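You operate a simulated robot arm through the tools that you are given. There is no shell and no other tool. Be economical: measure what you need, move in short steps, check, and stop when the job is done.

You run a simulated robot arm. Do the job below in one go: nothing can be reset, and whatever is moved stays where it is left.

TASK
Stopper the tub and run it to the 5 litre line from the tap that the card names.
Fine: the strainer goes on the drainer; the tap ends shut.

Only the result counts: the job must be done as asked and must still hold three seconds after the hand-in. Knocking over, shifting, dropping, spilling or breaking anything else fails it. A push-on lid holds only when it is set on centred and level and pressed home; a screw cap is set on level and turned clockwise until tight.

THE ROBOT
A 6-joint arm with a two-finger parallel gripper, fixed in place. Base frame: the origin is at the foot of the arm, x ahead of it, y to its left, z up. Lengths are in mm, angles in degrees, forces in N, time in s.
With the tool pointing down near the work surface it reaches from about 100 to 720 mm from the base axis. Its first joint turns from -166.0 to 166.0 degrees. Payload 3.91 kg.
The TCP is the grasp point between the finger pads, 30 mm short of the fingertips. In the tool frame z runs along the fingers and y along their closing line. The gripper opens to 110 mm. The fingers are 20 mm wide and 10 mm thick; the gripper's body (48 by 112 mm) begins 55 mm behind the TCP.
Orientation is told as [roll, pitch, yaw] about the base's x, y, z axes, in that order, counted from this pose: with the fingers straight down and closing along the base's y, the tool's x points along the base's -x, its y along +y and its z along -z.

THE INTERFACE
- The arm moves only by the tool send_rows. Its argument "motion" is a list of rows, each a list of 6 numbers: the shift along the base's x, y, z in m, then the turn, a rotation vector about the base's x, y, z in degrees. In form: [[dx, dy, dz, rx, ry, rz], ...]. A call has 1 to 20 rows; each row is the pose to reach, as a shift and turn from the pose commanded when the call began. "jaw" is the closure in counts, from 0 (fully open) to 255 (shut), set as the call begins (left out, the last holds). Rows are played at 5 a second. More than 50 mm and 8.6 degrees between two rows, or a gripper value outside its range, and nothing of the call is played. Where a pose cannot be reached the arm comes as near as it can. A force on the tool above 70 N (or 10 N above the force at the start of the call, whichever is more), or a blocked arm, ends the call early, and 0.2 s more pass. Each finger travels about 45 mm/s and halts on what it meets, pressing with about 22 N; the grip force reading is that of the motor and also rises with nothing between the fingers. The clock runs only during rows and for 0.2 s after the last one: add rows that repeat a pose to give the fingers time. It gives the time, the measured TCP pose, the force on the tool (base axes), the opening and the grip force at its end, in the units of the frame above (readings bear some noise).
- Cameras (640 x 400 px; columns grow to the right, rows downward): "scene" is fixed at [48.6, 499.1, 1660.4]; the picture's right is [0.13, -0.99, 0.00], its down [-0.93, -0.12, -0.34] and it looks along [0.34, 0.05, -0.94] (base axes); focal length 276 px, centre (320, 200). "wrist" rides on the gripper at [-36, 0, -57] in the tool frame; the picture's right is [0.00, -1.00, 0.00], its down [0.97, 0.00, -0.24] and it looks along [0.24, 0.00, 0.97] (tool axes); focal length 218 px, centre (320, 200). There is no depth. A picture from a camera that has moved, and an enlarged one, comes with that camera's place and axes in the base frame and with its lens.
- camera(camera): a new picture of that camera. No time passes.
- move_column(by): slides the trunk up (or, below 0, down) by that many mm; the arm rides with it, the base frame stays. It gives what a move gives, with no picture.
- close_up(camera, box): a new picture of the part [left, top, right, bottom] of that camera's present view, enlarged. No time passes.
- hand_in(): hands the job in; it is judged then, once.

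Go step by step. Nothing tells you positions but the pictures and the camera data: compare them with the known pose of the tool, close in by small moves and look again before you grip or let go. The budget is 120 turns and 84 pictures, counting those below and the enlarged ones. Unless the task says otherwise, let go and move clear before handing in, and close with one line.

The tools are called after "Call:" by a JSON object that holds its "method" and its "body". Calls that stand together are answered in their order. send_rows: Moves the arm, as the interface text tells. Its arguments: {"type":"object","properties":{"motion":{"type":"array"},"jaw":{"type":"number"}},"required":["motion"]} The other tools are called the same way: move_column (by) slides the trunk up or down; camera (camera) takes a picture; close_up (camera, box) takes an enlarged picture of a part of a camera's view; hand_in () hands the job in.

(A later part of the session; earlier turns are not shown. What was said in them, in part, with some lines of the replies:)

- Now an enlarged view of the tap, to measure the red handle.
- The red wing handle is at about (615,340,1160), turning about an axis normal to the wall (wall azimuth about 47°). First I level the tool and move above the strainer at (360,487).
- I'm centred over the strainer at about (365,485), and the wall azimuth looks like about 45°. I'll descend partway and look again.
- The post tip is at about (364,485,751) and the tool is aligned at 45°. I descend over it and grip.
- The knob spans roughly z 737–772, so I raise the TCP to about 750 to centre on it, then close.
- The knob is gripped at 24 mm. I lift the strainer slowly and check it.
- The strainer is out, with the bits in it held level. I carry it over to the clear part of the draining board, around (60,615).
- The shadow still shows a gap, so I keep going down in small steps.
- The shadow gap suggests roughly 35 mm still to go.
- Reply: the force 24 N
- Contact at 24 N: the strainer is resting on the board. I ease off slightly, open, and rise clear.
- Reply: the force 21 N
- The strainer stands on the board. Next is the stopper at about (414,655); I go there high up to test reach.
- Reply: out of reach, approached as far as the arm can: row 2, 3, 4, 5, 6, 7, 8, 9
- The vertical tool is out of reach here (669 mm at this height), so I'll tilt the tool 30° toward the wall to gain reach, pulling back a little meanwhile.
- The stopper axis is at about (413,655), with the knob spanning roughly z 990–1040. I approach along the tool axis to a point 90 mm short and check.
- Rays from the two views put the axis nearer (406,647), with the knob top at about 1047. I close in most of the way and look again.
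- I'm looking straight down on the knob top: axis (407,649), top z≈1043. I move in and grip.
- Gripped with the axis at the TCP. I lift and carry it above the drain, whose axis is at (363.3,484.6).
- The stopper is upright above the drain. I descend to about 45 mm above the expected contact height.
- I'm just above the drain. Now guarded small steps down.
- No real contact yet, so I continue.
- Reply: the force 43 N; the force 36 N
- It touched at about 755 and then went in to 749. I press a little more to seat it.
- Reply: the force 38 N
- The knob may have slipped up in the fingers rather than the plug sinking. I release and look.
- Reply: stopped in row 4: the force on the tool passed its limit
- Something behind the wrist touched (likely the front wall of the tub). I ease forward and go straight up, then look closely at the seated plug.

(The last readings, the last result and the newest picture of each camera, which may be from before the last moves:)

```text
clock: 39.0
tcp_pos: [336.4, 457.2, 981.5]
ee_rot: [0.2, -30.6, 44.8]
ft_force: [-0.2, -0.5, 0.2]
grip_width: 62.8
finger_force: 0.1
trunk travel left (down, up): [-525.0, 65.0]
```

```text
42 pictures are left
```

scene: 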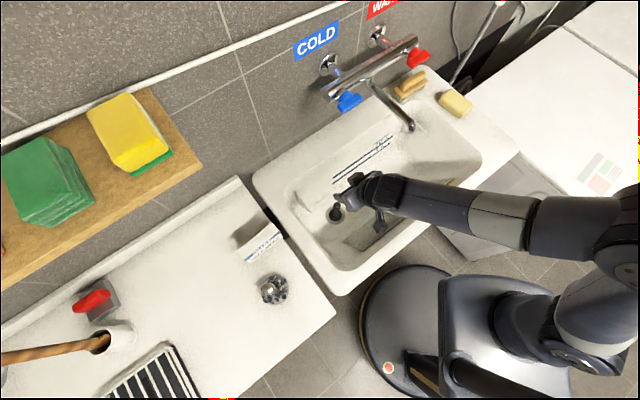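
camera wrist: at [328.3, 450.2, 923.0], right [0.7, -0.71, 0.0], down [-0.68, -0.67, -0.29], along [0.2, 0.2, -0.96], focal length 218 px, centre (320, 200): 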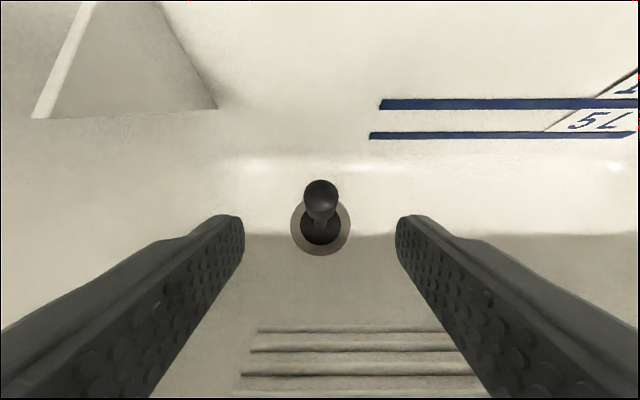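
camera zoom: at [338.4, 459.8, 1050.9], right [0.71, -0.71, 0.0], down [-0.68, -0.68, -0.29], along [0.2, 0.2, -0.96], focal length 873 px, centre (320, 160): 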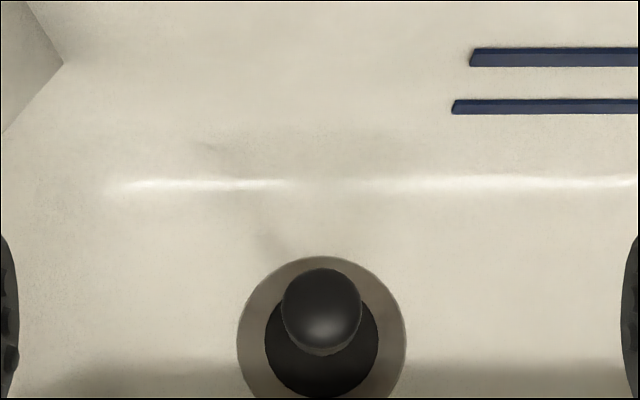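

The plug lies concentric in the drain recess. I look closer to judge whether it is fully down.

Call:
{"method": "close_up", "body": {"camera": "scene", "box": [310, 190, 360, 240]}}

Call:
{"method": "camera", "body": {"camera": "wrist"}}

```text
8.00 times, centred on (335, 215) of scene
camera zoom: at [48.6, 499.1, 1660.4], right [0.13, -0.99, 0.0], down [-0.93, -0.12, -0.34], along [0.34, 0.05, -0.94], focal length 2209 px, centre (200, 80)
```

zoom: 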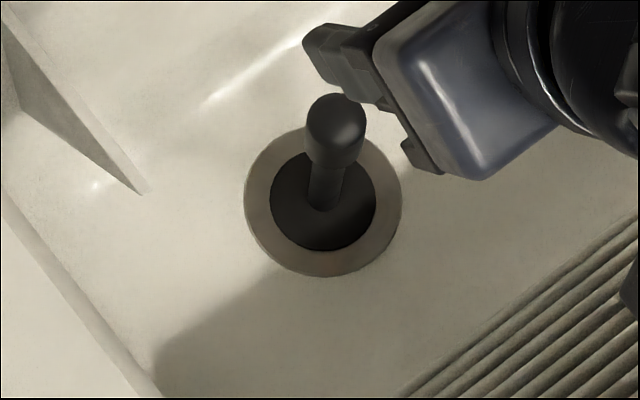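

```text
40 pictures are left
camera wrist: at [338.4, 459.8, 1050.9], right [0.71, -0.71, 0.0], down [-0.68, -0.68, -0.29], along [0.2, 0.2, -0.96], focal length 218 px, centre (320, 200)
```

wrist: 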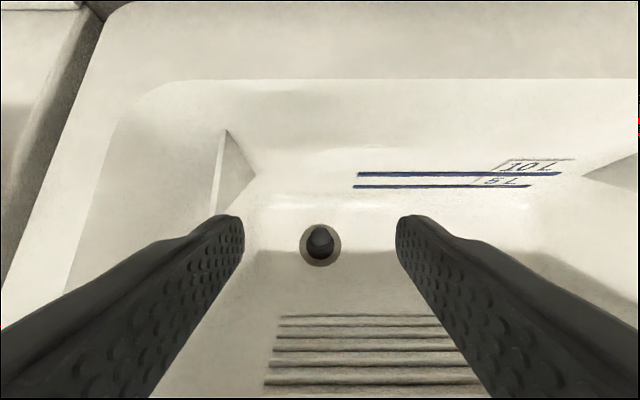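

The plug looks flush and centred. To be sure it is home, I'll straighten the tool, close the fingers and press down on the knob top.

Call:
{"method": "send_rows", "body": {"motion": [[0.007, 0.007, 0.01, -5.3, 5.3, 0], [0.014, 0.014, 0.01, -10.6, 10.6, 0], [0.021, 0.021, 0.01, -15.9, 15.9, 0], [0.026, 0.026, 0.0, -21.4, 21.4, 0], [0.026, 0.026, -0.04, -21.4, 21.4, 0], [0.026, 0.026, -0.08, -21.4, 21.4, 0], [0.026, 0.026, -0.12, -21.4, 21.4, 0], [0.026, 0.026, -0.15, -21.4, 21.4, 0], [0.026, 0.026, -0.15, -21.4, 21.4, 0]], "jaw": 255}}

Call:
{"method": "camera", "body": {"camera": "wrist"}}

```text
clock: 41.0
tcp_pos: [361.6, 481.8, 835.3]
ee_rot: [-0.1, -0.2, 44.9]
ft_force: [-0.3, -0.4, -0.4]
grip_width: 0.0
finger_force: 21.8
trunk travel left (down, up): [-525.0, 65.0]
```

```text
39 pictures are left
camera wrist: at [387.8, 508.0, 893.9], right [0.71, -0.71, 0.0], down [-0.69, -0.69, 0.24], along [-0.17, -0.17, -0.97], focal length 218 px, centre (320, 200)
```

wrist: 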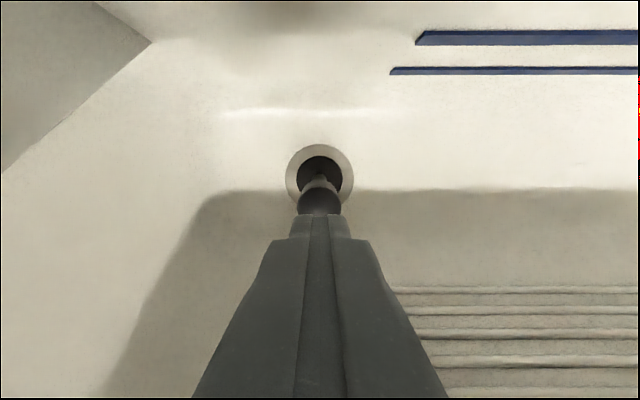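

Aligned above the knob; lowering to press.

Call:
{"method": "send_rows", "body": {"motion": [[0.001, 0.002, -0.01, 0, 0, 0], [0.001, 0.002, -0.02, 0, 0, 0], [0.001, 0.002, -0.026, 0, 0, 0], [0.001, 0.002, -0.03, 0, 0, 0], [0.001, 0.002, -0.033, 0, 0, 0], [0.001, 0.002, -0.033, 0, 0, 0]]}}

```text
clock: 42.4
tcp_pos: [363.1, 486.5, 804.8]
ee_rot: [0.2, -0.8, 45.0]
ft_force: [-0.6, -3.6, 36.3]
grip_width: 0.0
finger_force: 22.0
trunk travel left (down, up): [-525.0, 65.0]
```

Contact at 36 N; I press harder.

Call:
{"method": "send_rows", "body": {"motion": [[0, 0, -0.002, 0, 0, 0], [0, 0, -0.004, 0, 0, 0], [0, 0, -0.005, 0, 0, 0], [0, 0, -0.005, 0, 0, 0]]}}

```text
clock: 43.4
tcp_pos: [365.0, 486.2, 805.9]
ee_rot: [0.1, -1.1, 44.9]
ft_force: [-8.2, -13.7, 30.7]
grip_width: 0.0
finger_force: 21.3
trunk travel left (down, up): [-525.0, 65.0]
stopped in row 4: the force on the tool passed its limit (the readings are from after the stop); the commanded pose is now the measured one
```

It took more than 70 N without sinking, so it is solidly seated. I rise and check.

Call:
{"method": "send_rows", "body": {"motion": [[0, 0, 0.02, 0, 0, 0], [0, 0, 0.06, 0, 0, 0], [0, 0, 0.1, 0, 0, 0], [0, 0, 0.14, 0, 0, 0], [0, 0, 0.14, 0, 0, 0]]}}

Call:
{"method": "close_up", "body": {"camera": "wrist", "box": [240, 130, 400, 230]}}

Call:
{"method": "close_up", "body": {"camera": "scene", "box": [310, 190, 360, 240]}}

```text
clock: 44.6
tcp_pos: [368.7, 487.8, 940.8]
ee_rot: [0.1, -0.8, 44.9]
ft_force: [0.5, 0.3, -0.3]
grip_width: 0.0
finger_force: 22.2
trunk travel left (down, up): [-525.0, 65.0]
```

```text
4.00 times, centred on (320, 180) of wrist
camera zoom: at [394.2, 513.8, 998.9], right [0.71, -0.71, 0.0], down [-0.69, -0.69, 0.22], along [-0.16, -0.16, -0.97], focal length 873 px, centre (320, 280)
```

zoom: 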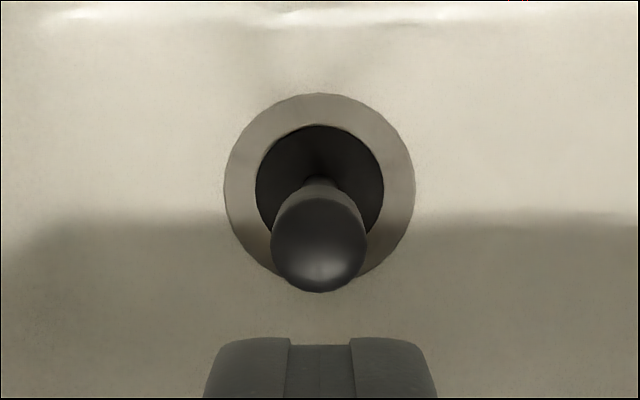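

```text
8.00 times, centred on (335, 215) of scene
camera zoom: at [48.6, 499.1, 1660.4], right [0.13, -0.99, 0.0], down [-0.93, -0.12, -0.34], along [0.34, 0.05, -0.94], focal length 2209 px, centre (200, 80)
```

zoom: 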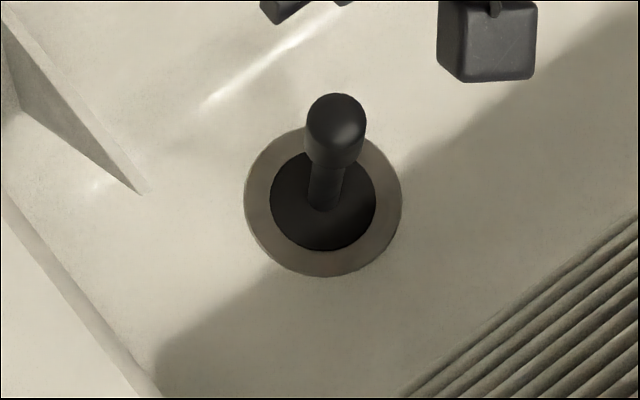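

The plug is seated upright and centred. Now the tap: I rise, move clear of the spout, and then tip the tool horizontal toward the red handle.

Call:
{"method": "send_rows", "body": {"motion": [[0, 0, 0.05, 0, 0, 0], [0, 0, 0.1, 0, 0, 0], [0, 0, 0.15, 0, 0, 0], [-0.01, -0.01, 0.19, 0, 0, 0], [-0.025, -0.045, 0.21, 0, 0, 0], [-0.045, -0.085, 0.23, 0, 0, 0], [-0.06, -0.13, 0.23, 0, 0, 0], [-0.065, -0.175, 0.23, 0, 0, 0], [-0.055, -0.22, 0.23, 0, 0, 0], [-0.035, -0.26, 0.23, 0, 0, 0], [-0.005, -0.3, 0.23, 0, 0, 0], [0.02, -0.335, 0.23, 0, 0, 0]]}}

Call:
{"method": "send_rows", "body": {"motion": [[0, 0, 0, 5.6, -5.6, 0], [0, 0, 0, 11.2, -11.2, 0], [0, 0, 0, 16.8, -16.8, 0], [0, 0, 0, 22.4, -22.4, 0], [0, 0, 0, 28, -28, 0], [0, 0, -0.01, 33.6, -33.6, 0], [0, 0, -0.01, 39.2, -39.2, 0], [0, 0, -0.01, 44.8, -44.8, 0], [0, 0, -0.01, 50.4, -50.4, 0], [0, 0, -0.01, 56, -56, 0], [0, 0, -0.01, 61, -61, 0], [0, 0, -0.01, 64.2, -64.2, 0], [0, 0, -0.01, 64.2, -64.2, 0]]}}

Call:
{"method": "camera", "body": {"camera": "wrist"}}

Call:
{"method": "camera", "body": {"camera": "scene"}}

```text
clock: 47.2
tcp_pos: [383.3, 152.0, 1168.1]
ee_rot: [0.2, -0.9, 44.9]
ft_force: [-0.8, -0.2, 0.4]
grip_width: 0.0
finger_force: 21.8
trunk travel left (down, up): [-525.0, 65.0]
```

```text
clock: 50.0
tcp_pos: [385.8, 153.5, 1162.2]
ee_rot: [176.2, -88.2, -131.2]
ft_force: [-0.4, -0.2, 0.6]
grip_width: 0.1
finger_force: 21.5
trunk travel left (down, up): [-525.0, 65.0]
```

```text
36 pictures are left
camera wrist: at [344.9, 112.9, 1198.0], right [0.71, -0.71, 0.0], down [-0.15, -0.15, -0.98], along [0.69, 0.69, -0.21], focal length 218 px, centre (320, 200)
```

wrist: 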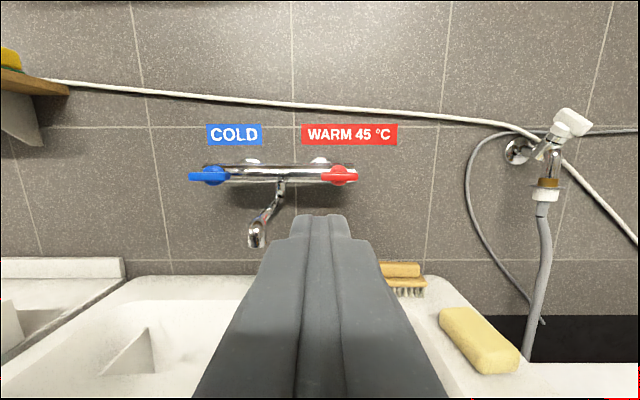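

```text
35 pictures are left
```

scene: 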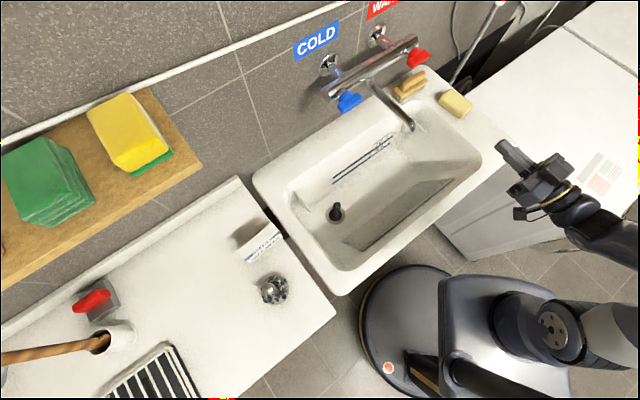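

A clean frontal view of the tap. I zoom in on the red handle.

Call:
{"method": "close_up", "body": {"camera": "wrist", "box": [230, 130, 390, 230]}}

```text
4.00 times, centred on (310, 180) of wrist
camera zoom: at [344.9, 112.9, 1198.0], right [0.71, -0.71, 0.0], down [-0.15, -0.15, -0.98], along [0.69, 0.69, -0.21], focal length 873 px, centre (360, 280)
```

zoom: 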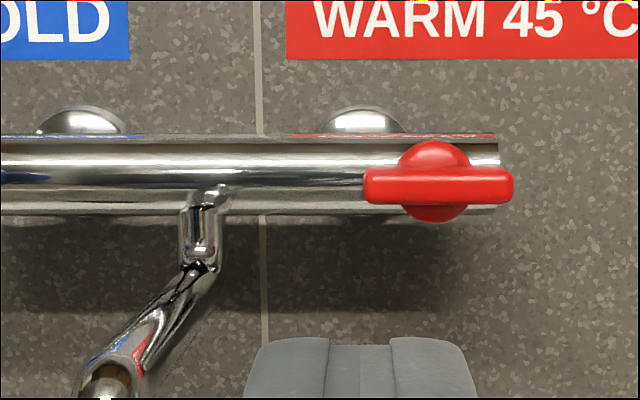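

The wing centre is at (615.5,339.5,1161), about 60 mm long and 15 thick, horizontal when shut. I level the tool, roll it 90° so the fingers close vertically, open, and move to a standoff.

Call:
{"method": "send_rows", "body": {"motion": [[0, 0, 0, -1.2, 1.2, 0], [0, 0, 0, -1.2, 1.2, 0]], "jaw": 110}}

Call:
{"method": "send_rows", "body": {"motion": [[0.016, 0.012, 0, 5.8, 5.8, 0], [0.032, 0.024, 0, 11.6, 11.6, 0], [0.048, 0.036, 0, 17.4, 17.4, 0], [0.064, 0.048, 0, 23.2, 23.2, 0], [0.08, 0.06, 0, 29, 29, 0], [0.096, 0.072, 0, 34.8, 34.8, 0], [0.112, 0.084, 0, 40.6, 40.6, 0], [0.128, 0.096, 0, 46.4, 46.4, 0], [0.144, 0.108, 0, 52.2, 52.2, 0], [0.16, 0.12, 0, 58, 58, 0], [0.176, 0.132, 0, 63.6, 63.6, 0], [0.176, 0.132, 0, 63.6, 63.6, 0]]}}

Call:
{"method": "camera", "body": {"camera": "wrist"}}

Call:
{"method": "close_up", "body": {"camera": "scene", "box": [360, 20, 520, 120]}}

```text
clock: 50.6
tcp_pos: [384.1, 153.7, 1163.5]
ee_rot: [104.2, -89.9, -59.0]
ft_force: [0.0, 0.2, 0.1]
grip_width: 50.9
finger_force: 0.0
trunk travel left (down, up): [-525.0, 65.0]
```

```text
clock: 53.2
tcp_pos: [561.2, 287.0, 1162.5]
ee_rot: [90.1, 0.2, -45.1]
ft_force: [-0.1, -0.8, 0.1]
grip_width: 62.6
finger_force: 0.1
trunk travel left (down, up): [-525.0, 65.0]
```

```text
33 pictures are left
camera wrist: at [547.2, 222.3, 1163.2], right [0.0, 0.0, -1.0], down [-0.86, 0.52, 0.0], along [0.52, 0.86, 0.0], focal length 218 px, centre (320, 200)
```

wrist: 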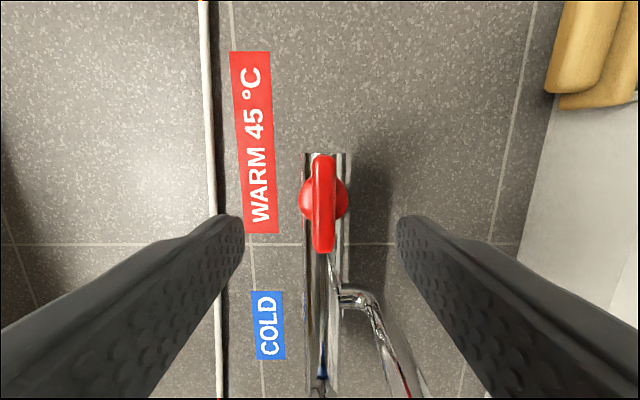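

```text
4.00 times, centred on (440, 70) of scene
camera zoom: at [48.6, 499.1, 1660.4], right [0.13, -0.99, 0.0], down [-0.93, -0.12, -0.34], along [0.34, 0.05, -0.94], focal length 1104 px, centre (-160, 720)
```

zoom: 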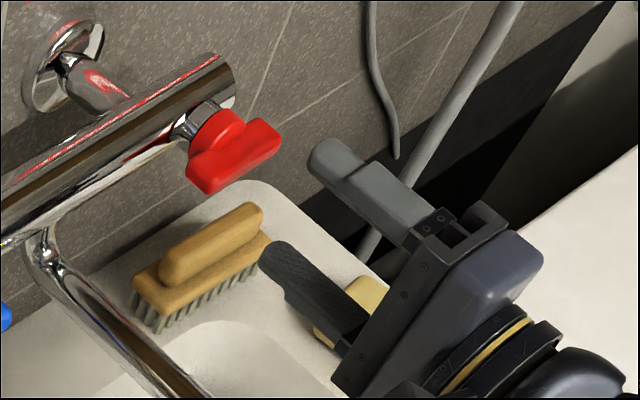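

Everything agrees. I advance so the fingertips straddle the wing.

Call:
{"method": "send_rows", "body": {"motion": [[0.015, 0.014, -0.001, 0, 0, 0], [0.03, 0.028, -0.001, 0, 0, 0], [0.042, 0.041, -0.001, 0, 0, 0], [0.042, 0.041, -0.001, 0, 0, 0]]}}

Call:
{"method": "camera", "body": {"camera": "wrist"}}

Call:
{"method": "close_up", "body": {"camera": "scene", "box": [360, 20, 520, 120]}}

```text
clock: 54.2
tcp_pos: [603.6, 328.7, 1161.8]
ee_rot: [89.9, 0.1, -44.9]
ft_force: [-0.8, -1.1, -0.2]
grip_width: 62.4
finger_force: 0.1
trunk travel left (down, up): [-525.0, 65.0]
```

```text
31 pictures are left
camera wrist: at [589.9, 263.1, 1163.6], right [0.0, 0.0, -1.0], down [-0.86, 0.52, 0.0], along [0.52, 0.86, 0.0], focal length 218 px, centre (320, 200)
```

wrist: 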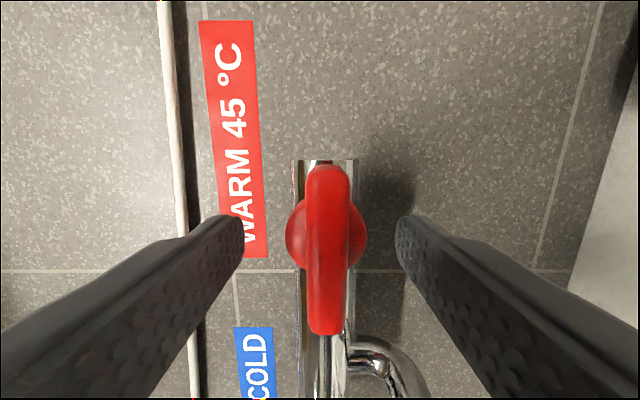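

```text
4.00 times, centred on (440, 70) of scene
camera zoom: at [48.6, 499.1, 1660.4], right [0.13, -0.99, 0.0], down [-0.93, -0.12, -0.34], along [0.34, 0.05, -0.94], focal length 1104 px, centre (-160, 720)
```

zoom: 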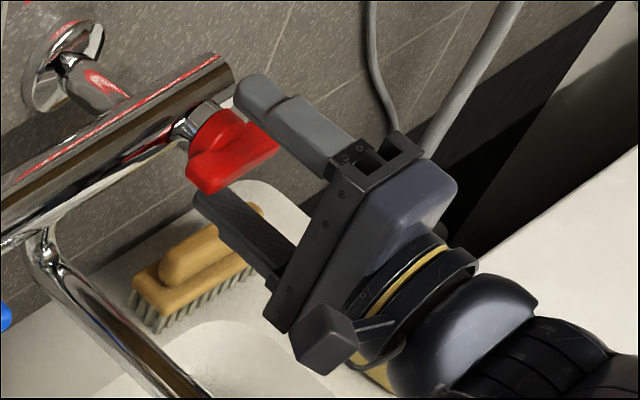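

The tips straddle the wing by about 12 mm, so I close on it.

Call:
{"method": "send_rows", "body": {"motion": [[0, 0, 0, 0, 0, 0], [0, 0, 0, 0, 0, 0], [0, 0, 0, 0, 0, 0], [0, 0, 0, 0, 0, 0], [0, 0, 0, 0, 0, 0]], "jaw": 255}}

Call:
{"method": "camera", "body": {"camera": "wrist"}}

```text
clock: 55.4
tcp_pos: [605.6, 328.4, 1160.5]
ee_rot: [89.9, 0.1, -45.0]
ft_force: [-5.6, -2.9, -16.1]
grip_width: 30.2
finger_force: 45.2
trunk travel left (down, up): [-525.0, 65.0]
```

```text
29 pictures are left
camera wrist: at [589.8, 263.0, 1161.5], right [0.0, 0.0, -1.0], down [-0.86, 0.52, 0.0], along [0.52, 0.86, 0.0], focal length 218 px, centre (320, 200)
```

wrist: 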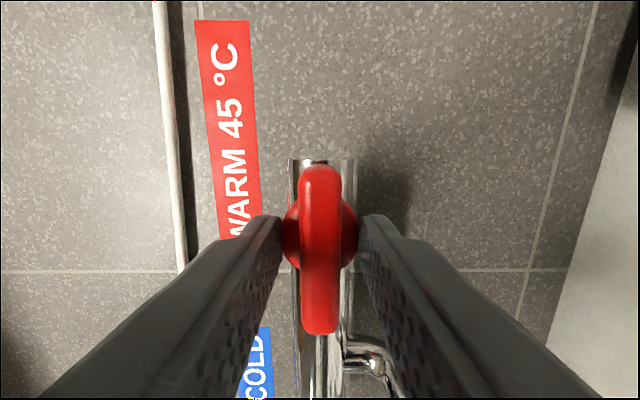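

It closed on the 30 mm hub, because the tips were slightly too deep. I open, back off 9 mm, and close on the wing.

Call:
{"method": "send_rows", "body": {"motion": [[0, 0, 0, 0, 0, 0], [-0.003, -0.003, -0.001, 0, 0, 0], [-0.0065, -0.0065, -0.0015, 0, 0, 0], [-0.0065, -0.0065, -0.0015, 0, 0, 0]], "jaw": 150}}

Call:
{"method": "send_rows", "body": {"motion": [[0, 0, 0, 0, 0, 0], [0, 0, 0, 0, 0, 0], [0, 0, 0, 0, 0, 0], [0, 0, 0, 0, 0, 0]], "jaw": 255}}

```text
clock: 56.4
tcp_pos: [597.9, 321.3, 1159.7]
ee_rot: [90.1, 0.1, -45.0]
ft_force: [0.6, 0.1, 0.0]
grip_width: 45.3
finger_force: 0.0
trunk travel left (down, up): [-525.0, 65.0]
```

```text
clock: 57.4
tcp_pos: [597.9, 321.8, 1159.8]
ee_rot: [90.1, 0.1, -45.0]
ft_force: [-0.2, -0.1, -0.3]
grip_width: 13.8
finger_force: 45.3
trunk travel left (down, up): [-525.0, 65.0]
```

Wing gripped, 13.8 mm and centred. I turn it counter-clockwise by 20° and watch.

Call:
{"method": "send_rows", "body": {"motion": [[0, 0, 0, -4.7, -4.7, 0], [0, 0, 0, -9.4, -9.4, 0], [0, 0, 0, -14.1, -14.1, 0]]}}

Call:
{"method": "camera", "body": {"camera": "scene"}}

```text
clock: 58.2
tcp_pos: [598.2, 321.0, 1160.3]
ee_rot: [90.3, -20.0, -45.0]
ft_force: [7.5, 7.6, 3.8]
grip_width: 13.8
finger_force: 44.9
trunk travel left (down, up): [-525.0, 65.0]
```

```text
28 pictures are left
```

scene: 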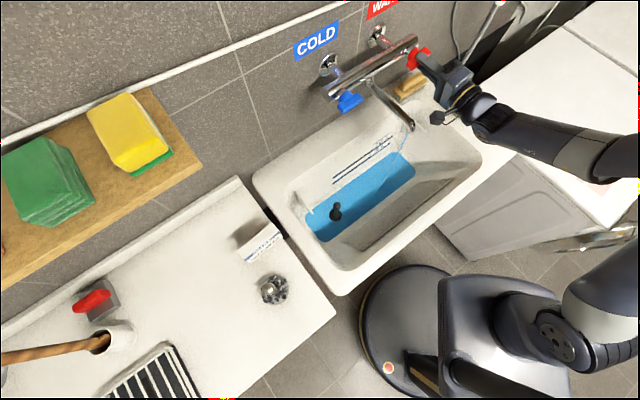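

Water is running and the plug holds. I look closely at the level against the 5 L line.

Call:
{"method": "close_up", "body": {"camera": "scene", "box": [290, 110, 450, 250]}}

Call:
{"method": "send_rows", "body": {"motion": [[0, 0, 0, 0, 0, 0], [0, 0, 0, 0, 0, 0], [0, 0, 0, 0, 0, 0], [0, 0, 0, 0, 0, 0]]}}

Call:
{"method": "close_up", "body": {"camera": "scene", "box": [290, 110, 450, 250]}}

```text
2.86 times, centred on (370, 180) of scene
camera zoom: at [48.6, 499.1, 1660.4], right [0.13, -0.99, 0.0], down [-0.93, -0.12, -0.34], along [0.34, 0.05, -0.94], focal length 789 px, centre (177, 257)
```

zoom: 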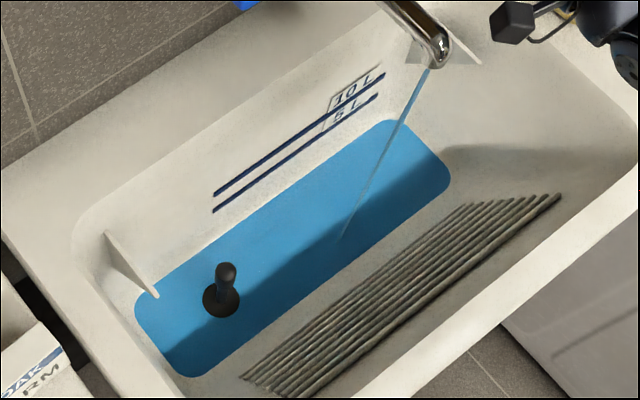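

```text
clock: 59.2
tcp_pos: [598.3, 320.8, 1160.6]
ee_rot: [90.3, -19.9, -45.0]
ft_force: [12.9, 9.7, 9.3]
grip_width: 13.9
finger_force: 44.8
trunk travel left (down, up): [-525.0, 65.0]
```

```text
2.86 times, centred on (370, 180) of scene
camera zoom: at [48.6, 499.1, 1660.4], right [0.13, -0.99, 0.0], down [-0.93, -0.12, -0.34], along [0.34, 0.05, -0.94], focal length 789 px, centre (177, 257)
```

zoom: 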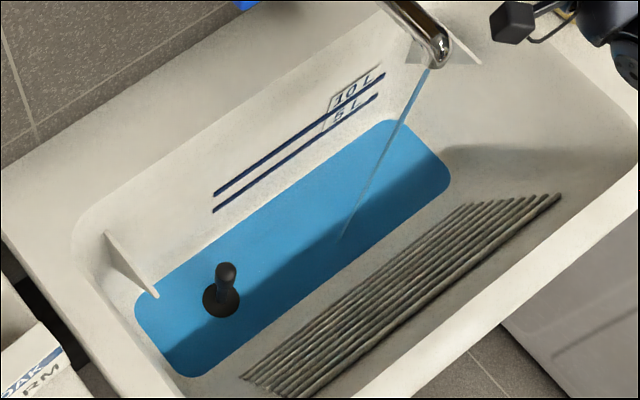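

The level rises slowly. I open another 20° and wait while watching.

Call:
{"method": "send_rows", "body": {"motion": [[0, 0, 0, -4.7, -4.7, 0], [0, 0, 0, -9.4, -9.4, 0], [0, 0, 0, -14.1, -14.1, 0], [0, 0, 0, -14.1, -14.1, 0], [0, 0, 0, -14.1, -14.1, 0], [0, 0, 0, -14.1, -14.1, 0], [0, 0, 0, -14.1, -14.1, 0], [0, 0, 0, -14.1, -14.1, 0], [0, 0, 0, -14.1, -14.1, 0], [0, 0, 0, -14.1, -14.1, 0]]}}

Call:
{"method": "close_up", "body": {"camera": "scene", "box": [290, 110, 450, 250]}}

```text
clock: 61.4
tcp_pos: [597.8, 322.3, 1160.2]
ee_rot: [90.3, -39.8, -45.1]
ft_force: [12.4, 12.2, 16.9]
grip_width: 13.7
finger_force: 45.0
trunk travel left (down, up): [-525.0, 65.0]
```

```text
2.86 times, centred on (370, 180) of scene
camera zoom: at [48.6, 499.1, 1660.4], right [0.13, -0.99, 0.0], down [-0.93, -0.12, -0.34], along [0.34, 0.05, -0.94], focal length 789 px, centre (177, 257)
```

zoom: 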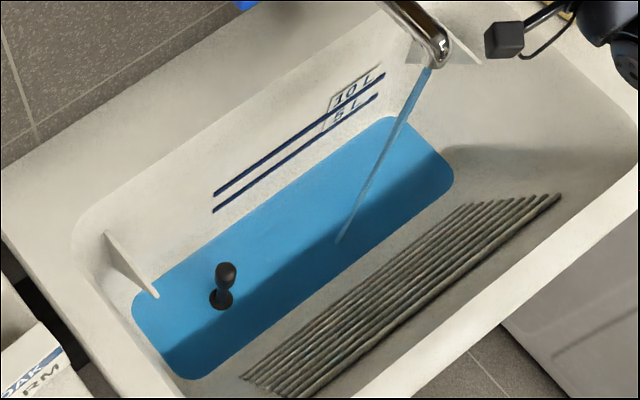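

Flow is healthy and the level is still well below the 5 L line. I open a bit further and wait 4 s.

Call:
{"method": "send_rows", "body": {"motion": [[0, 0, 0, -4.7, -4.7, 0], [0, 0, 0, -9.4, -9.4, 0], [0, 0, 0, -14.1, -14.1, 0], [0, 0, 0, -14.1, -14.1, 0], [0, 0, 0, -14.1, -14.1, 0], [0, 0, 0, -14.1, -14.1, 0], [0, 0, 0, -14.1, -14.1, 0], [0, 0, 0, -14.1, -14.1, 0], [0, 0, 0, -14.1, -14.1, 0], [0, 0, 0, -14.1, -14.1, 0], [0, 0, 0, -14.1, -14.1, 0], [0, 0, 0, -14.1, -14.1, 0], [0, 0, 0, -14.1, -14.1, 0], [0, 0, 0, -14.1, -14.1, 0], [0, 0, 0, -14.1, -14.1, 0], [0, 0, 0, -14.1, -14.1, 0], [0, 0, 0, -14.1, -14.1, 0], [0, 0, 0, -14.1, -14.1, 0], [0, 0, 0, -14.1, -14.1, 0]]}}

Call:
{"method": "close_up", "body": {"camera": "scene", "box": [290, 110, 450, 250]}}

```text
clock: 65.4
tcp_pos: [598.7, 321.0, 1161.2]
ee_rot: [90.4, -59.8, -45.3]
ft_force: [13.2, 12.3, 18.6]
grip_width: 13.9
finger_force: 44.9
trunk travel left (down, up): [-525.0, 65.0]
```

```text
2.86 times, centred on (370, 180) of scene
camera zoom: at [48.6, 499.1, 1660.4], right [0.13, -0.99, 0.0], down [-0.93, -0.12, -0.34], along [0.34, 0.05, -0.94], focal length 789 px, centre (177, 257)
```

zoom: 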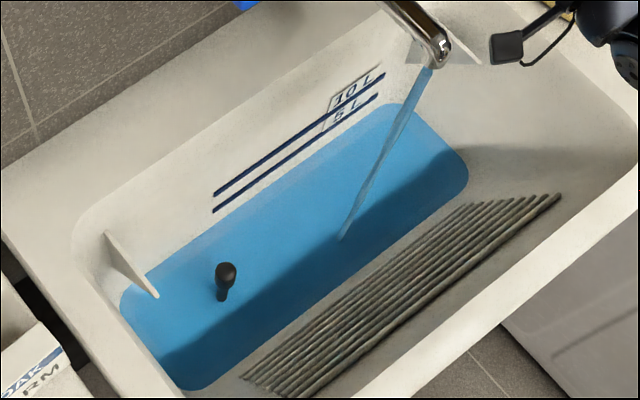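

About half the gap has closed. I zoom in on the line to measure.

Call:
{"method": "close_up", "body": {"camera": "scene", "box": [330, 130, 410, 190]}}

```text
6.67 times, centred on (370, 160) of scene
camera zoom: at [48.6, 499.1, 1660.4], right [0.13, -0.99, 0.0], down [-0.93, -0.12, -0.34], along [0.34, 0.05, -0.94], focal length 1841 px, centre (-13, 467)
```

zoom: 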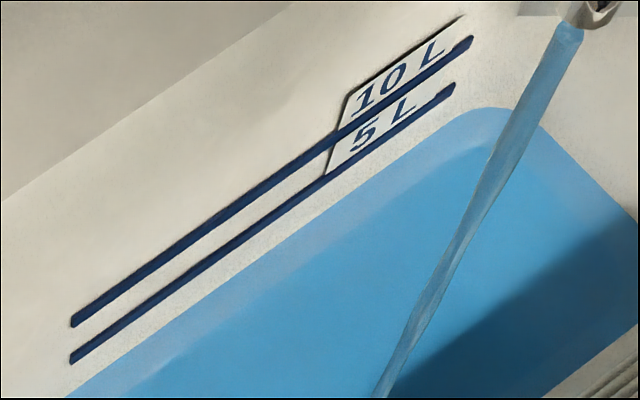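

The remaining gap is about 31 px at up to about 12 px/s, so I throttle back to about 25° now and measure again.

Call:
{"method": "send_rows", "body": {"motion": [[0, 0, 0, 5.6, 5.6, 0], [0, 0, 0, 11.2, 11.2, 0], [0, 0, 0, 16.8, 16.8, 0], [0, 0, 0, 22.4, 22.4, 0]]}}

Call:
{"method": "close_up", "body": {"camera": "scene", "box": [330, 130, 410, 190]}}

```text
clock: 66.4
tcp_pos: [596.7, 321.4, 1161.3]
ee_rot: [90.1, -28.0, -45.1]
ft_force: [10.5, 11.5, 14.8]
grip_width: 14.0
finger_force: 45.3
trunk travel left (down, up): [-525.0, 65.0]
```

```text
6.67 times, centred on (370, 160) of scene
camera zoom: at [48.6, 499.1, 1660.4], right [0.13, -0.99, 0.0], down [-0.93, -0.12, -0.34], along [0.34, 0.05, -0.94], focal length 1841 px, centre (-13, 467)
```

zoom: 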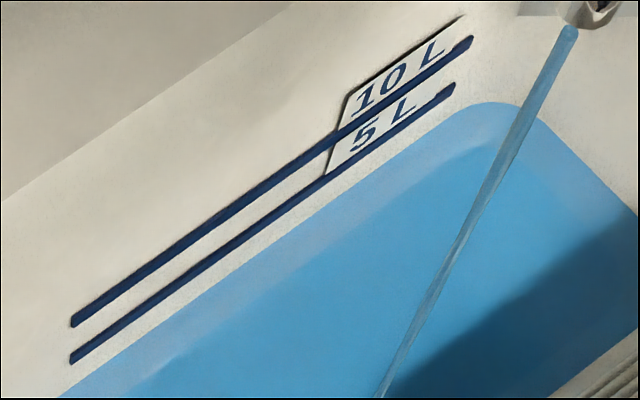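

It rose about 5 px in that second, with about 25 px left. I hold this moderate flow for 4 s.

Call:
{"method": "send_rows", "body": {"motion": [[0, 0, 0, 0, 0, 0], [0, 0, 0, 0, 0, 0], [0, 0, 0, 0, 0, 0], [0, 0, 0, 0, 0, 0], [0, 0, 0, 0, 0, 0], [0, 0, 0, 0, 0, 0], [0, 0, 0, 0, 0, 0], [0, 0, 0, 0, 0, 0], [0, 0, 0, 0, 0, 0], [0, 0, 0, 0, 0, 0], [0, 0, 0, 0, 0, 0], [0, 0, 0, 0, 0, 0], [0, 0, 0, 0, 0, 0], [0, 0, 0, 0, 0, 0], [0, 0, 0, 0, 0, 0], [0, 0, 0, 0, 0, 0], [0, 0, 0, 0, 0, 0], [0, 0, 0, 0, 0, 0], [0, 0, 0, 0, 0, 0]]}}

Call:
{"method": "close_up", "body": {"camera": "scene", "box": [330, 130, 410, 190]}}

```text
clock: 70.4
tcp_pos: [598.1, 321.2, 1160.7]
ee_rot: [90.0, -28.0, -45.1]
ft_force: [10.6, 11.4, 13.4]
grip_width: 13.8
finger_force: 44.8
trunk travel left (down, up): [-525.0, 65.0]
```

```text
6.67 times, centred on (370, 160) of scene
camera zoom: at [48.6, 499.1, 1660.4], right [0.13, -0.99, 0.0], down [-0.93, -0.12, -0.34], along [0.34, 0.05, -0.94], focal length 1841 px, centre (-13, 467)
```

zoom: 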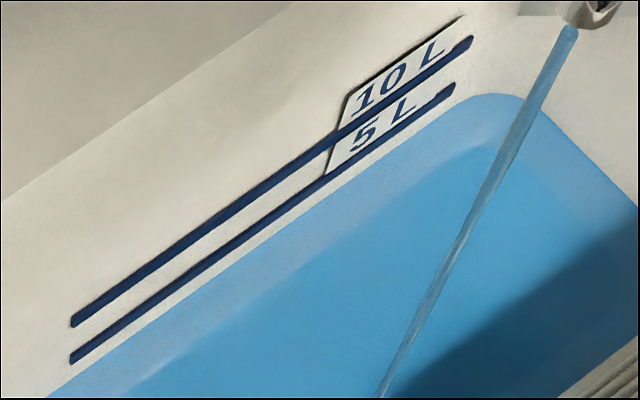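

About 18 px remain at 2.4 px/s. Another 4 s.

Call:
{"method": "send_rows", "body": {"motion": [[0, 0, 0, 0, 0, 0], [0, 0, 0, 0, 0, 0], [0, 0, 0, 0, 0, 0], [0, 0, 0, 0, 0, 0], [0, 0, 0, 0, 0, 0], [0, 0, 0, 0, 0, 0], [0, 0, 0, 0, 0, 0], [0, 0, 0, 0, 0, 0], [0, 0, 0, 0, 0, 0], [0, 0, 0, 0, 0, 0], [0, 0, 0, 0, 0, 0], [0, 0, 0, 0, 0, 0], [0, 0, 0, 0, 0, 0], [0, 0, 0, 0, 0, 0], [0, 0, 0, 0, 0, 0], [0, 0, 0, 0, 0, 0], [0, 0, 0, 0, 0, 0], [0, 0, 0, 0, 0, 0], [0, 0, 0, 0, 0, 0]]}}

Call:
{"method": "close_up", "body": {"camera": "scene", "box": [330, 130, 410, 190]}}

```text
clock: 74.4
tcp_pos: [598.3, 321.4, 1159.6]
ee_rot: [90.1, -28.1, -45.0]
ft_force: [8.9, 11.5, 13.6]
grip_width: 14.0
finger_force: 44.9
trunk travel left (down, up): [-525.0, 65.0]
```

```text
6.67 times, centred on (370, 160) of scene
camera zoom: at [48.6, 499.1, 1660.4], right [0.13, -0.99, 0.0], down [-0.93, -0.12, -0.34], along [0.34, 0.05, -0.94], focal length 1841 px, centre (-13, 467)
```

zoom: 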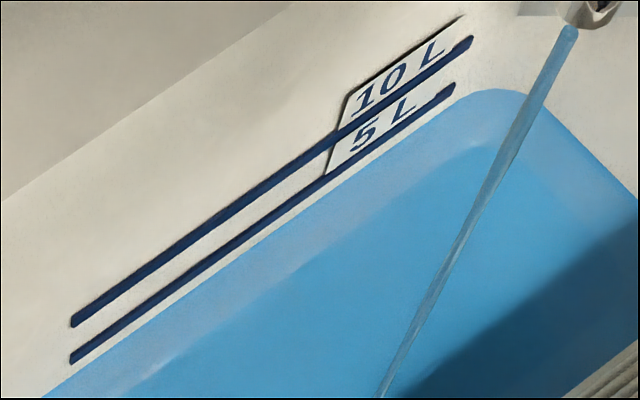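

About 12 px remain and the rise is slowing as the tub widens. Another 4 s.

Call:
{"method": "send_rows", "body": {"motion": [[0, 0, 0, 0, 0, 0], [0, 0, 0, 0, 0, 0], [0, 0, 0, 0, 0, 0], [0, 0, 0, 0, 0, 0], [0, 0, 0, 0, 0, 0], [0, 0, 0, 0, 0, 0], [0, 0, 0, 0, 0, 0], [0, 0, 0, 0, 0, 0], [0, 0, 0, 0, 0, 0], [0, 0, 0, 0, 0, 0], [0, 0, 0, 0, 0, 0], [0, 0, 0, 0, 0, 0], [0, 0, 0, 0, 0, 0], [0, 0, 0, 0, 0, 0], [0, 0, 0, 0, 0, 0], [0, 0, 0, 0, 0, 0], [0, 0, 0, 0, 0, 0], [0, 0, 0, 0, 0, 0], [0, 0, 0, 0, 0, 0]]}}

Call:
{"method": "close_up", "body": {"camera": "scene", "box": [330, 140, 378, 170]}}

```text
clock: 78.4
tcp_pos: [597.1, 322.5, 1159.7]
ee_rot: [90.1, -28.1, -45.0]
ft_force: [8.6, 10.7, 13.6]
grip_width: 13.7
finger_force: 45.0
trunk travel left (down, up): [-525.0, 65.0]
```

```text
13.33 times, centred on (354, 155) of scene
camera zoom: at [48.6, 499.1, 1660.4], right [0.13, -0.99, 0.0], down [-0.93, -0.12, -0.34], along [0.34, 0.05, -0.94], focal length 3682 px, centre (-133, 800)
```

zoom: 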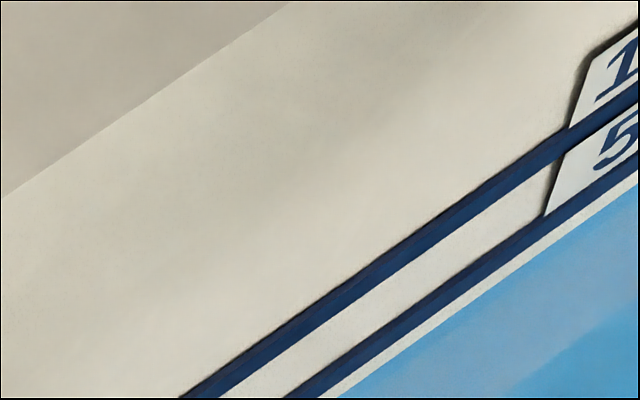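

The water is now just under the line: about 11 px (this zoom) to its lower edge and about 24 to its centre, at roughly 2.6 px/s. Another 4 s.

Call:
{"method": "send_rows", "body": {"motion": [[0, 0, 0, 0, 0, 0], [0, 0, 0, 0, 0, 0], [0, 0, 0, 0, 0, 0], [0, 0, 0, 0, 0, 0], [0, 0, 0, 0, 0, 0], [0, 0, 0, 0, 0, 0], [0, 0, 0, 0, 0, 0], [0, 0, 0, 0, 0, 0], [0, 0, 0, 0, 0, 0], [0, 0, 0, 0, 0, 0], [0, 0, 0, 0, 0, 0], [0, 0, 0, 0, 0, 0], [0, 0, 0, 0, 0, 0], [0, 0, 0, 0, 0, 0], [0, 0, 0, 0, 0, 0], [0, 0, 0, 0, 0, 0], [0, 0, 0, 0, 0, 0], [0, 0, 0, 0, 0, 0], [0, 0, 0, 0, 0, 0]]}}

Call:
{"method": "close_up", "body": {"camera": "scene", "box": [330, 140, 378, 170]}}

```text
clock: 82.4
tcp_pos: [597.1, 322.0, 1160.5]
ee_rot: [90.0, -28.1, -45.0]
ft_force: [7.8, 10.8, 12.0]
grip_width: 13.9
finger_force: 45.1
trunk travel left (down, up): [-525.0, 65.0]
```

```text
13.33 times, centred on (354, 155) of scene
camera zoom: at [48.6, 499.1, 1660.4], right [0.13, -0.99, 0.0], down [-0.93, -0.12, -0.34], along [0.34, 0.05, -0.94], focal length 3682 px, centre (-133, 800)
```

zoom: 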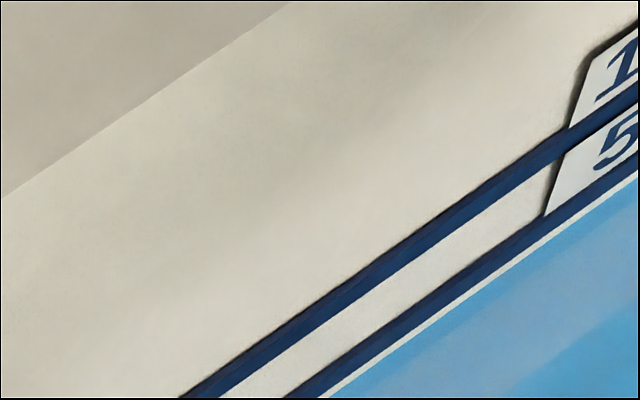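

It is rising at 1.8 px/s, with about 17 px to the line's centre. I wait about 6 s (two calls) and then check.

Call:
{"method": "send_rows", "body": {"motion": [[0, 0, 0, 0, 0, 0], [0, 0, 0, 0, 0, 0], [0, 0, 0, 0, 0, 0], [0, 0, 0, 0, 0, 0], [0, 0, 0, 0, 0, 0], [0, 0, 0, 0, 0, 0], [0, 0, 0, 0, 0, 0], [0, 0, 0, 0, 0, 0], [0, 0, 0, 0, 0, 0], [0, 0, 0, 0, 0, 0], [0, 0, 0, 0, 0, 0], [0, 0, 0, 0, 0, 0], [0, 0, 0, 0, 0, 0], [0, 0, 0, 0, 0, 0], [0, 0, 0, 0, 0, 0], [0, 0, 0, 0, 0, 0], [0, 0, 0, 0, 0, 0], [0, 0, 0, 0, 0, 0], [0, 0, 0, 0, 0, 0]]}}

Call:
{"method": "send_rows", "body": {"motion": [[0, 0, 0, 0, 0, 0], [0, 0, 0, 0, 0, 0], [0, 0, 0, 0, 0, 0], [0, 0, 0, 0, 0, 0], [0, 0, 0, 0, 0, 0], [0, 0, 0, 0, 0, 0], [0, 0, 0, 0, 0, 0], [0, 0, 0, 0, 0, 0], [0, 0, 0, 0, 0, 0]]}}

Call:
{"method": "close_up", "body": {"camera": "scene", "box": [330, 140, 378, 170]}}

```text
clock: 86.4
tcp_pos: [596.6, 320.8, 1160.1]
ee_rot: [90.1, -28.1, -45.1]
ft_force: [7.1, 10.1, 11.3]
grip_width: 13.6
finger_force: 45.0
trunk travel left (down, up): [-525.0, 65.0]
```

```text
clock: 88.4
tcp_pos: [596.8, 321.3, 1160.6]
ee_rot: [90.1, -28.2, -45.0]
ft_force: [7.4, 10.6, 12.5]
grip_width: 13.9
finger_force: 45.2
trunk travel left (down, up): [-525.0, 65.0]
```

```text
13.33 times, centred on (354, 155) of scene
camera zoom: at [48.6, 499.1, 1660.4], right [0.13, -0.99, 0.0], down [-0.93, -0.12, -0.34], along [0.34, 0.05, -0.94], focal length 3682 px, centre (-133, 800)
```

zoom: 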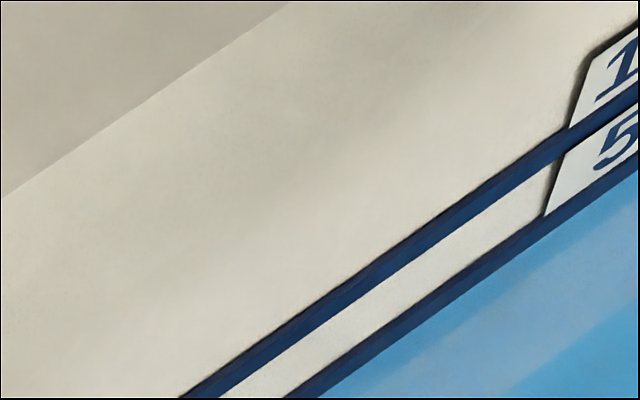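

The water has reached the lower edge of the 5 L line. I wait about 3 s more to bring it onto the line, then look closer.

Call:
{"method": "send_rows", "body": {"motion": [[0, 0, 0, 0, 0, 0], [0, 0, 0, 0, 0, 0], [0, 0, 0, 0, 0, 0], [0, 0, 0, 0, 0, 0], [0, 0, 0, 0, 0, 0], [0, 0, 0, 0, 0, 0], [0, 0, 0, 0, 0, 0], [0, 0, 0, 0, 0, 0], [0, 0, 0, 0, 0, 0], [0, 0, 0, 0, 0, 0], [0, 0, 0, 0, 0, 0], [0, 0, 0, 0, 0, 0], [0, 0, 0, 0, 0, 0], [0, 0, 0, 0, 0, 0]]}}

Call:
{"method": "close_up", "body": {"camera": "scene", "box": [328, 160, 352, 175]}}

```text
clock: 91.4
tcp_pos: [596.9, 321.0, 1159.4]
ee_rot: [90.1, -28.2, -45.0]
ft_force: [7.9, 9.0, 11.7]
grip_width: 14.0
finger_force: 45.3
trunk travel left (down, up): [-525.0, 65.0]
```

```text
16.00 times, centred on (340, 168) of scene
camera zoom: at [48.6, 499.1, 1660.4], right [0.13, -0.99, 0.0], down [-0.93, -0.12, -0.34], along [0.34, 0.05, -0.94], focal length 4418 px, centre (0, 720)
```

zoom: 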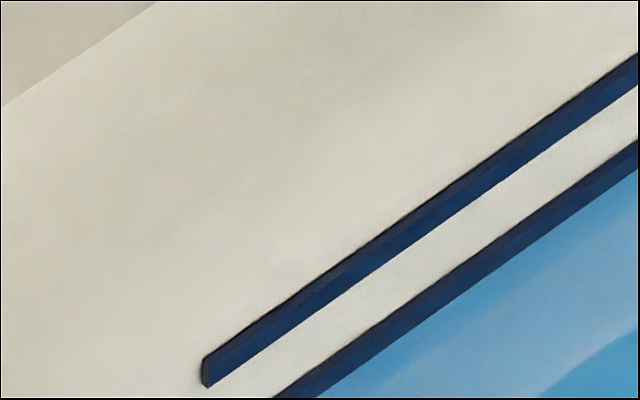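

The water is only just onto the line's lower edge. I wait another 4 s.

Call:
{"method": "send_rows", "body": {"motion": [[0, 0, 0, 0, 0, 0], [0, 0, 0, 0, 0, 0], [0, 0, 0, 0, 0, 0], [0, 0, 0, 0, 0, 0], [0, 0, 0, 0, 0, 0], [0, 0, 0, 0, 0, 0], [0, 0, 0, 0, 0, 0], [0, 0, 0, 0, 0, 0], [0, 0, 0, 0, 0, 0], [0, 0, 0, 0, 0, 0], [0, 0, 0, 0, 0, 0], [0, 0, 0, 0, 0, 0], [0, 0, 0, 0, 0, 0], [0, 0, 0, 0, 0, 0], [0, 0, 0, 0, 0, 0], [0, 0, 0, 0, 0, 0], [0, 0, 0, 0, 0, 0], [0, 0, 0, 0, 0, 0], [0, 0, 0, 0, 0, 0]]}}

Call:
{"method": "close_up", "body": {"camera": "scene", "box": [328, 160, 352, 175]}}

```text
clock: 95.4
tcp_pos: [598.0, 321.3, 1160.4]
ee_rot: [90.1, -28.1, -45.0]
ft_force: [5.6, 9.0, 10.1]
grip_width: 13.9
finger_force: 44.9
trunk travel left (down, up): [-525.0, 65.0]
```

```text
16.00 times, centred on (340, 168) of scene
camera zoom: at [48.6, 499.1, 1660.4], right [0.13, -0.99, 0.0], down [-0.93, -0.12, -0.34], along [0.34, 0.05, -0.94], focal length 4418 px, centre (0, 720)
```

zoom: 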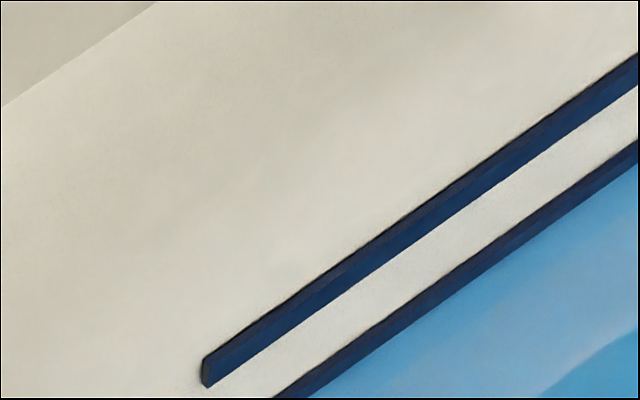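

The water now covers part of the line, near its mid-height. I hold 1 s more and then turn the tap shut, clockwise 28° plus a small press past.

Call:
{"method": "send_rows", "body": {"motion": [[0, 0, 0, 0, 0, 0], [0, 0, 0, 0, 0, 0], [0, 0, 0, 0, 0, 0], [0, 0, 0, 5.5, 5.5, 0], [0, 0, 0, 11, 11, 0], [0, 0, 0, 16, 16, 0], [0, 0, 0, 20.2, 20.2, 0], [0, 0, 0, 20.8, 20.8, 0], [0, 0, 0, 20.8, 20.8, 0]]}}

Call:
{"method": "close_up", "body": {"camera": "scene", "box": [328, 160, 352, 175]}}

Call:
{"method": "close_up", "body": {"camera": "scene", "box": [320, 30, 480, 170]}}

```text
clock: 97.4
tcp_pos: [597.5, 321.5, 1160.4]
ee_rot: [90.2, 1.2, -45.0]
ft_force: [14.5, 12.9, 14.9]
grip_width: 13.9
finger_force: 44.2
trunk travel left (down, up): [-525.0, 65.0]
```

```text
16.00 times, centred on (340, 168) of scene
camera zoom: at [48.6, 499.1, 1660.4], right [0.13, -0.99, 0.0], down [-0.93, -0.12, -0.34], along [0.34, 0.05, -0.94], focal length 4418 px, centre (0, 720)
```

zoom: 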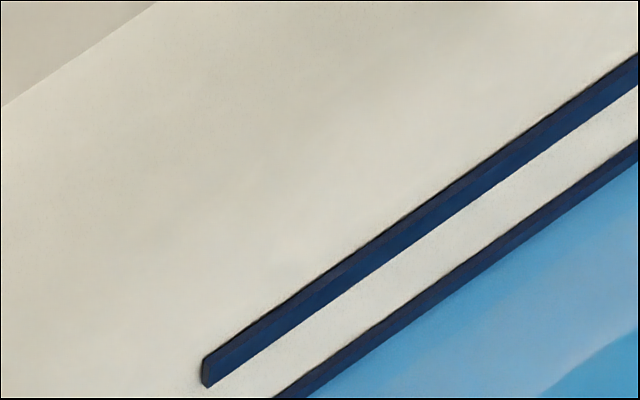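

```text
2.86 times, centred on (400, 100) of scene
camera zoom: at [48.6, 499.1, 1660.4], right [0.13, -0.99, 0.0], down [-0.93, -0.12, -0.34], along [0.34, 0.05, -0.94], focal length 789 px, centre (91, 486)
```

zoom: 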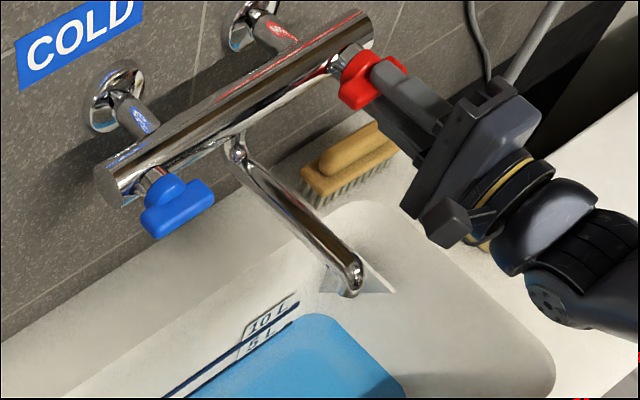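

No stream now, and the level sits on the 5 L line. I open the fingers, back straight off the handle, and check.

Call:
{"method": "send_rows", "body": {"motion": [[0, 0, 0, 0, 0, 0], [0, 0, 0, 0, 0, 0], [0, 0, 0, 0, 0, 0], [-0.015, -0.015, 0, 0, 0, 0], [-0.04, -0.04, 0, 0, 0, 0], [-0.07, -0.07, 0, 0, 0, 0], [-0.1, -0.1, 0, 0, 0, 0], [-0.13, -0.13, 0, 0, 0, 0], [-0.13, -0.13, 0, 0, 0, 0], [-0.13, -0.13, 0, 0, 0, 0], [-0.13, -0.13, 0, 0, 0, 0], [-0.13, -0.13, 0, 0, 0, 0], [-0.13, -0.13, 0, 0, 0, 0]], "jaw": 120}}

Call:
{"method": "camera", "body": {"camera": "scene"}}

Call:
{"method": "close_up", "body": {"camera": "scene", "box": [328, 160, 352, 175]}}

Call:
{"method": "camera", "body": {"camera": "wrist"}}

```text
clock: 100.2
tcp_pos: [465.3, 190.5, 1158.9]
ee_rot: [90.1, 1.3, -44.9]
ft_force: [-0.3, 0.3, 0.2]
grip_width: 58.5
finger_force: 0.0
trunk travel left (down, up): [-525.0, 65.0]
```

```text
12 pictures are left
```

scene: 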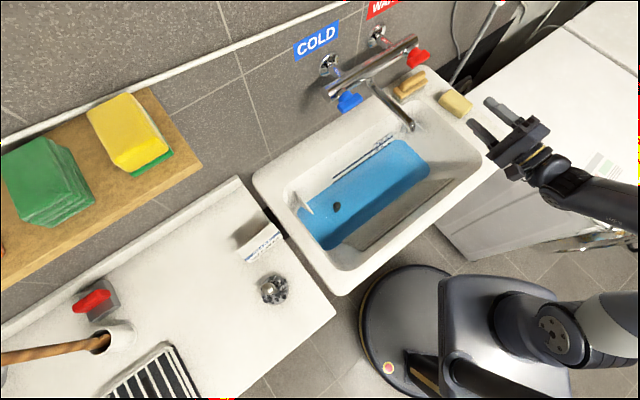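

```text
16.00 times, centred on (340, 168) of scene
camera zoom: at [48.6, 499.1, 1660.4], right [0.13, -0.99, 0.0], down [-0.93, -0.12, -0.34], along [0.34, 0.05, -0.94], focal length 4418 px, centre (0, 720)
```

zoom: 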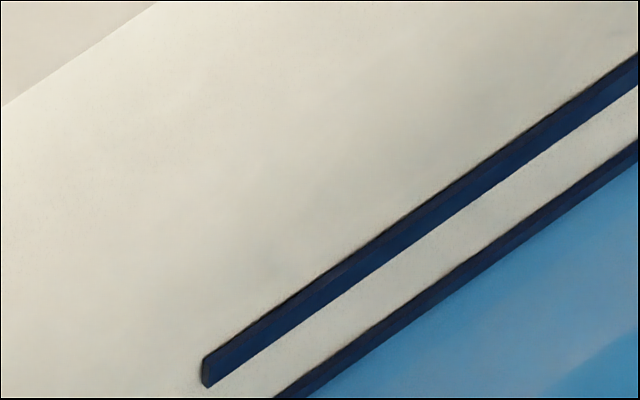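

```text
10 pictures are left
camera wrist: at [451.0, 126.4, 1158.9], right [-0.02, 0.02, -1.0], down [-0.86, 0.52, 0.02], along [0.52, 0.86, 0.01], focal length 218 px, centre (320, 200)
```

wrist: 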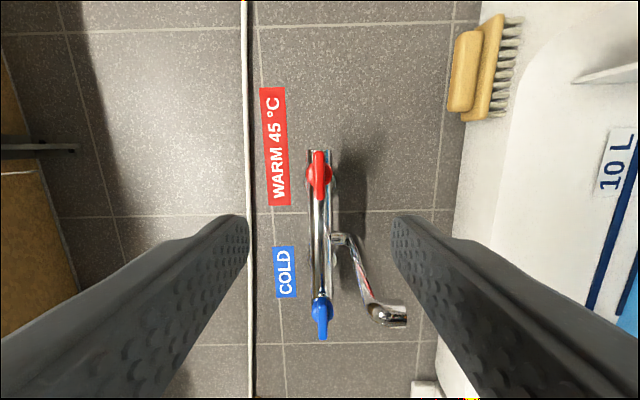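

The tap is shut with its handle straight, and the strainer stands on the board. I wait 3 s to confirm that the level holds.

Call:
{"method": "send_rows", "body": {"motion": [[0, 0, 0, 0, 0, 0], [0, 0, 0, 0, 0, 0], [0, 0, 0, 0, 0, 0], [0, 0, 0, 0, 0, 0], [0, 0, 0, 0, 0, 0], [0, 0, 0, 0, 0, 0], [0, 0, 0, 0, 0, 0], [0, 0, 0, 0, 0, 0], [0, 0, 0, 0, 0, 0], [0, 0, 0, 0, 0, 0], [0, 0, 0, 0, 0, 0], [0, 0, 0, 0, 0, 0], [0, 0, 0, 0, 0, 0], [0, 0, 0, 0, 0, 0], [0, 0, 0, 0, 0, 0]]}}

Call:
{"method": "close_up", "body": {"camera": "scene", "box": [328, 160, 352, 175]}}

Call:
{"method": "close_up", "body": {"camera": "scene", "box": [230, 100, 450, 310]}}

```text
clock: 103.4
tcp_pos: [465.0, 190.5, 1158.7]
ee_rot: [90.1, 1.3, -45.0]
ft_force: [0.2, 1.8, -0.5]
grip_width: 58.2
finger_force: 0.2
trunk travel left (down, up): [-525.0, 65.0]
```

```text
16.00 times, centred on (340, 168) of scene
camera zoom: at [48.6, 499.1, 1660.4], right [0.13, -0.99, 0.0], down [-0.93, -0.12, -0.34], along [0.34, 0.05, -0.94], focal length 4418 px, centre (0, 720)
```

zoom: 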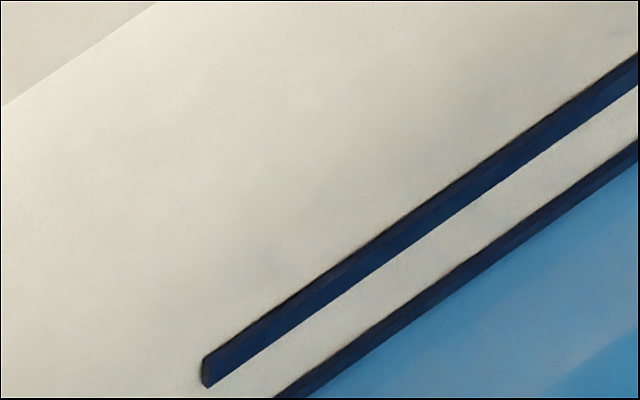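

```text
1.90 times, centred on (340, 205) of scene
camera zoom: at [48.6, 499.1, 1660.4], right [0.13, -0.99, 0.0], down [-0.93, -0.12, -0.34], along [0.34, 0.05, -0.94], focal length 526 px, centre (282, 190)
```

zoom: 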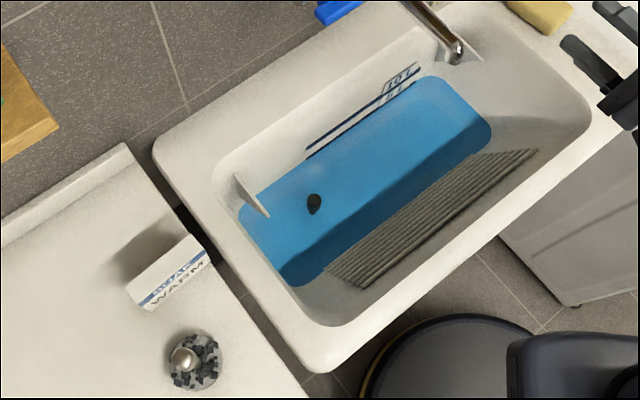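

The level holds on the 5 L line, the plug is sealed, the tap is shut, the strainer is on the drainer and the arm is clear. I hand in.

Call:
{"method": "hand_in", "body": {}}

```text
The job is handed in.
```

I handed the job in: the tub is stoppered and filled to the 5 litre line from the warm tap the card names, the tap is shut, and the strainer is on the drainer. I took "drainer" to mean the white draining board beside the tub, not the wire rack on it.
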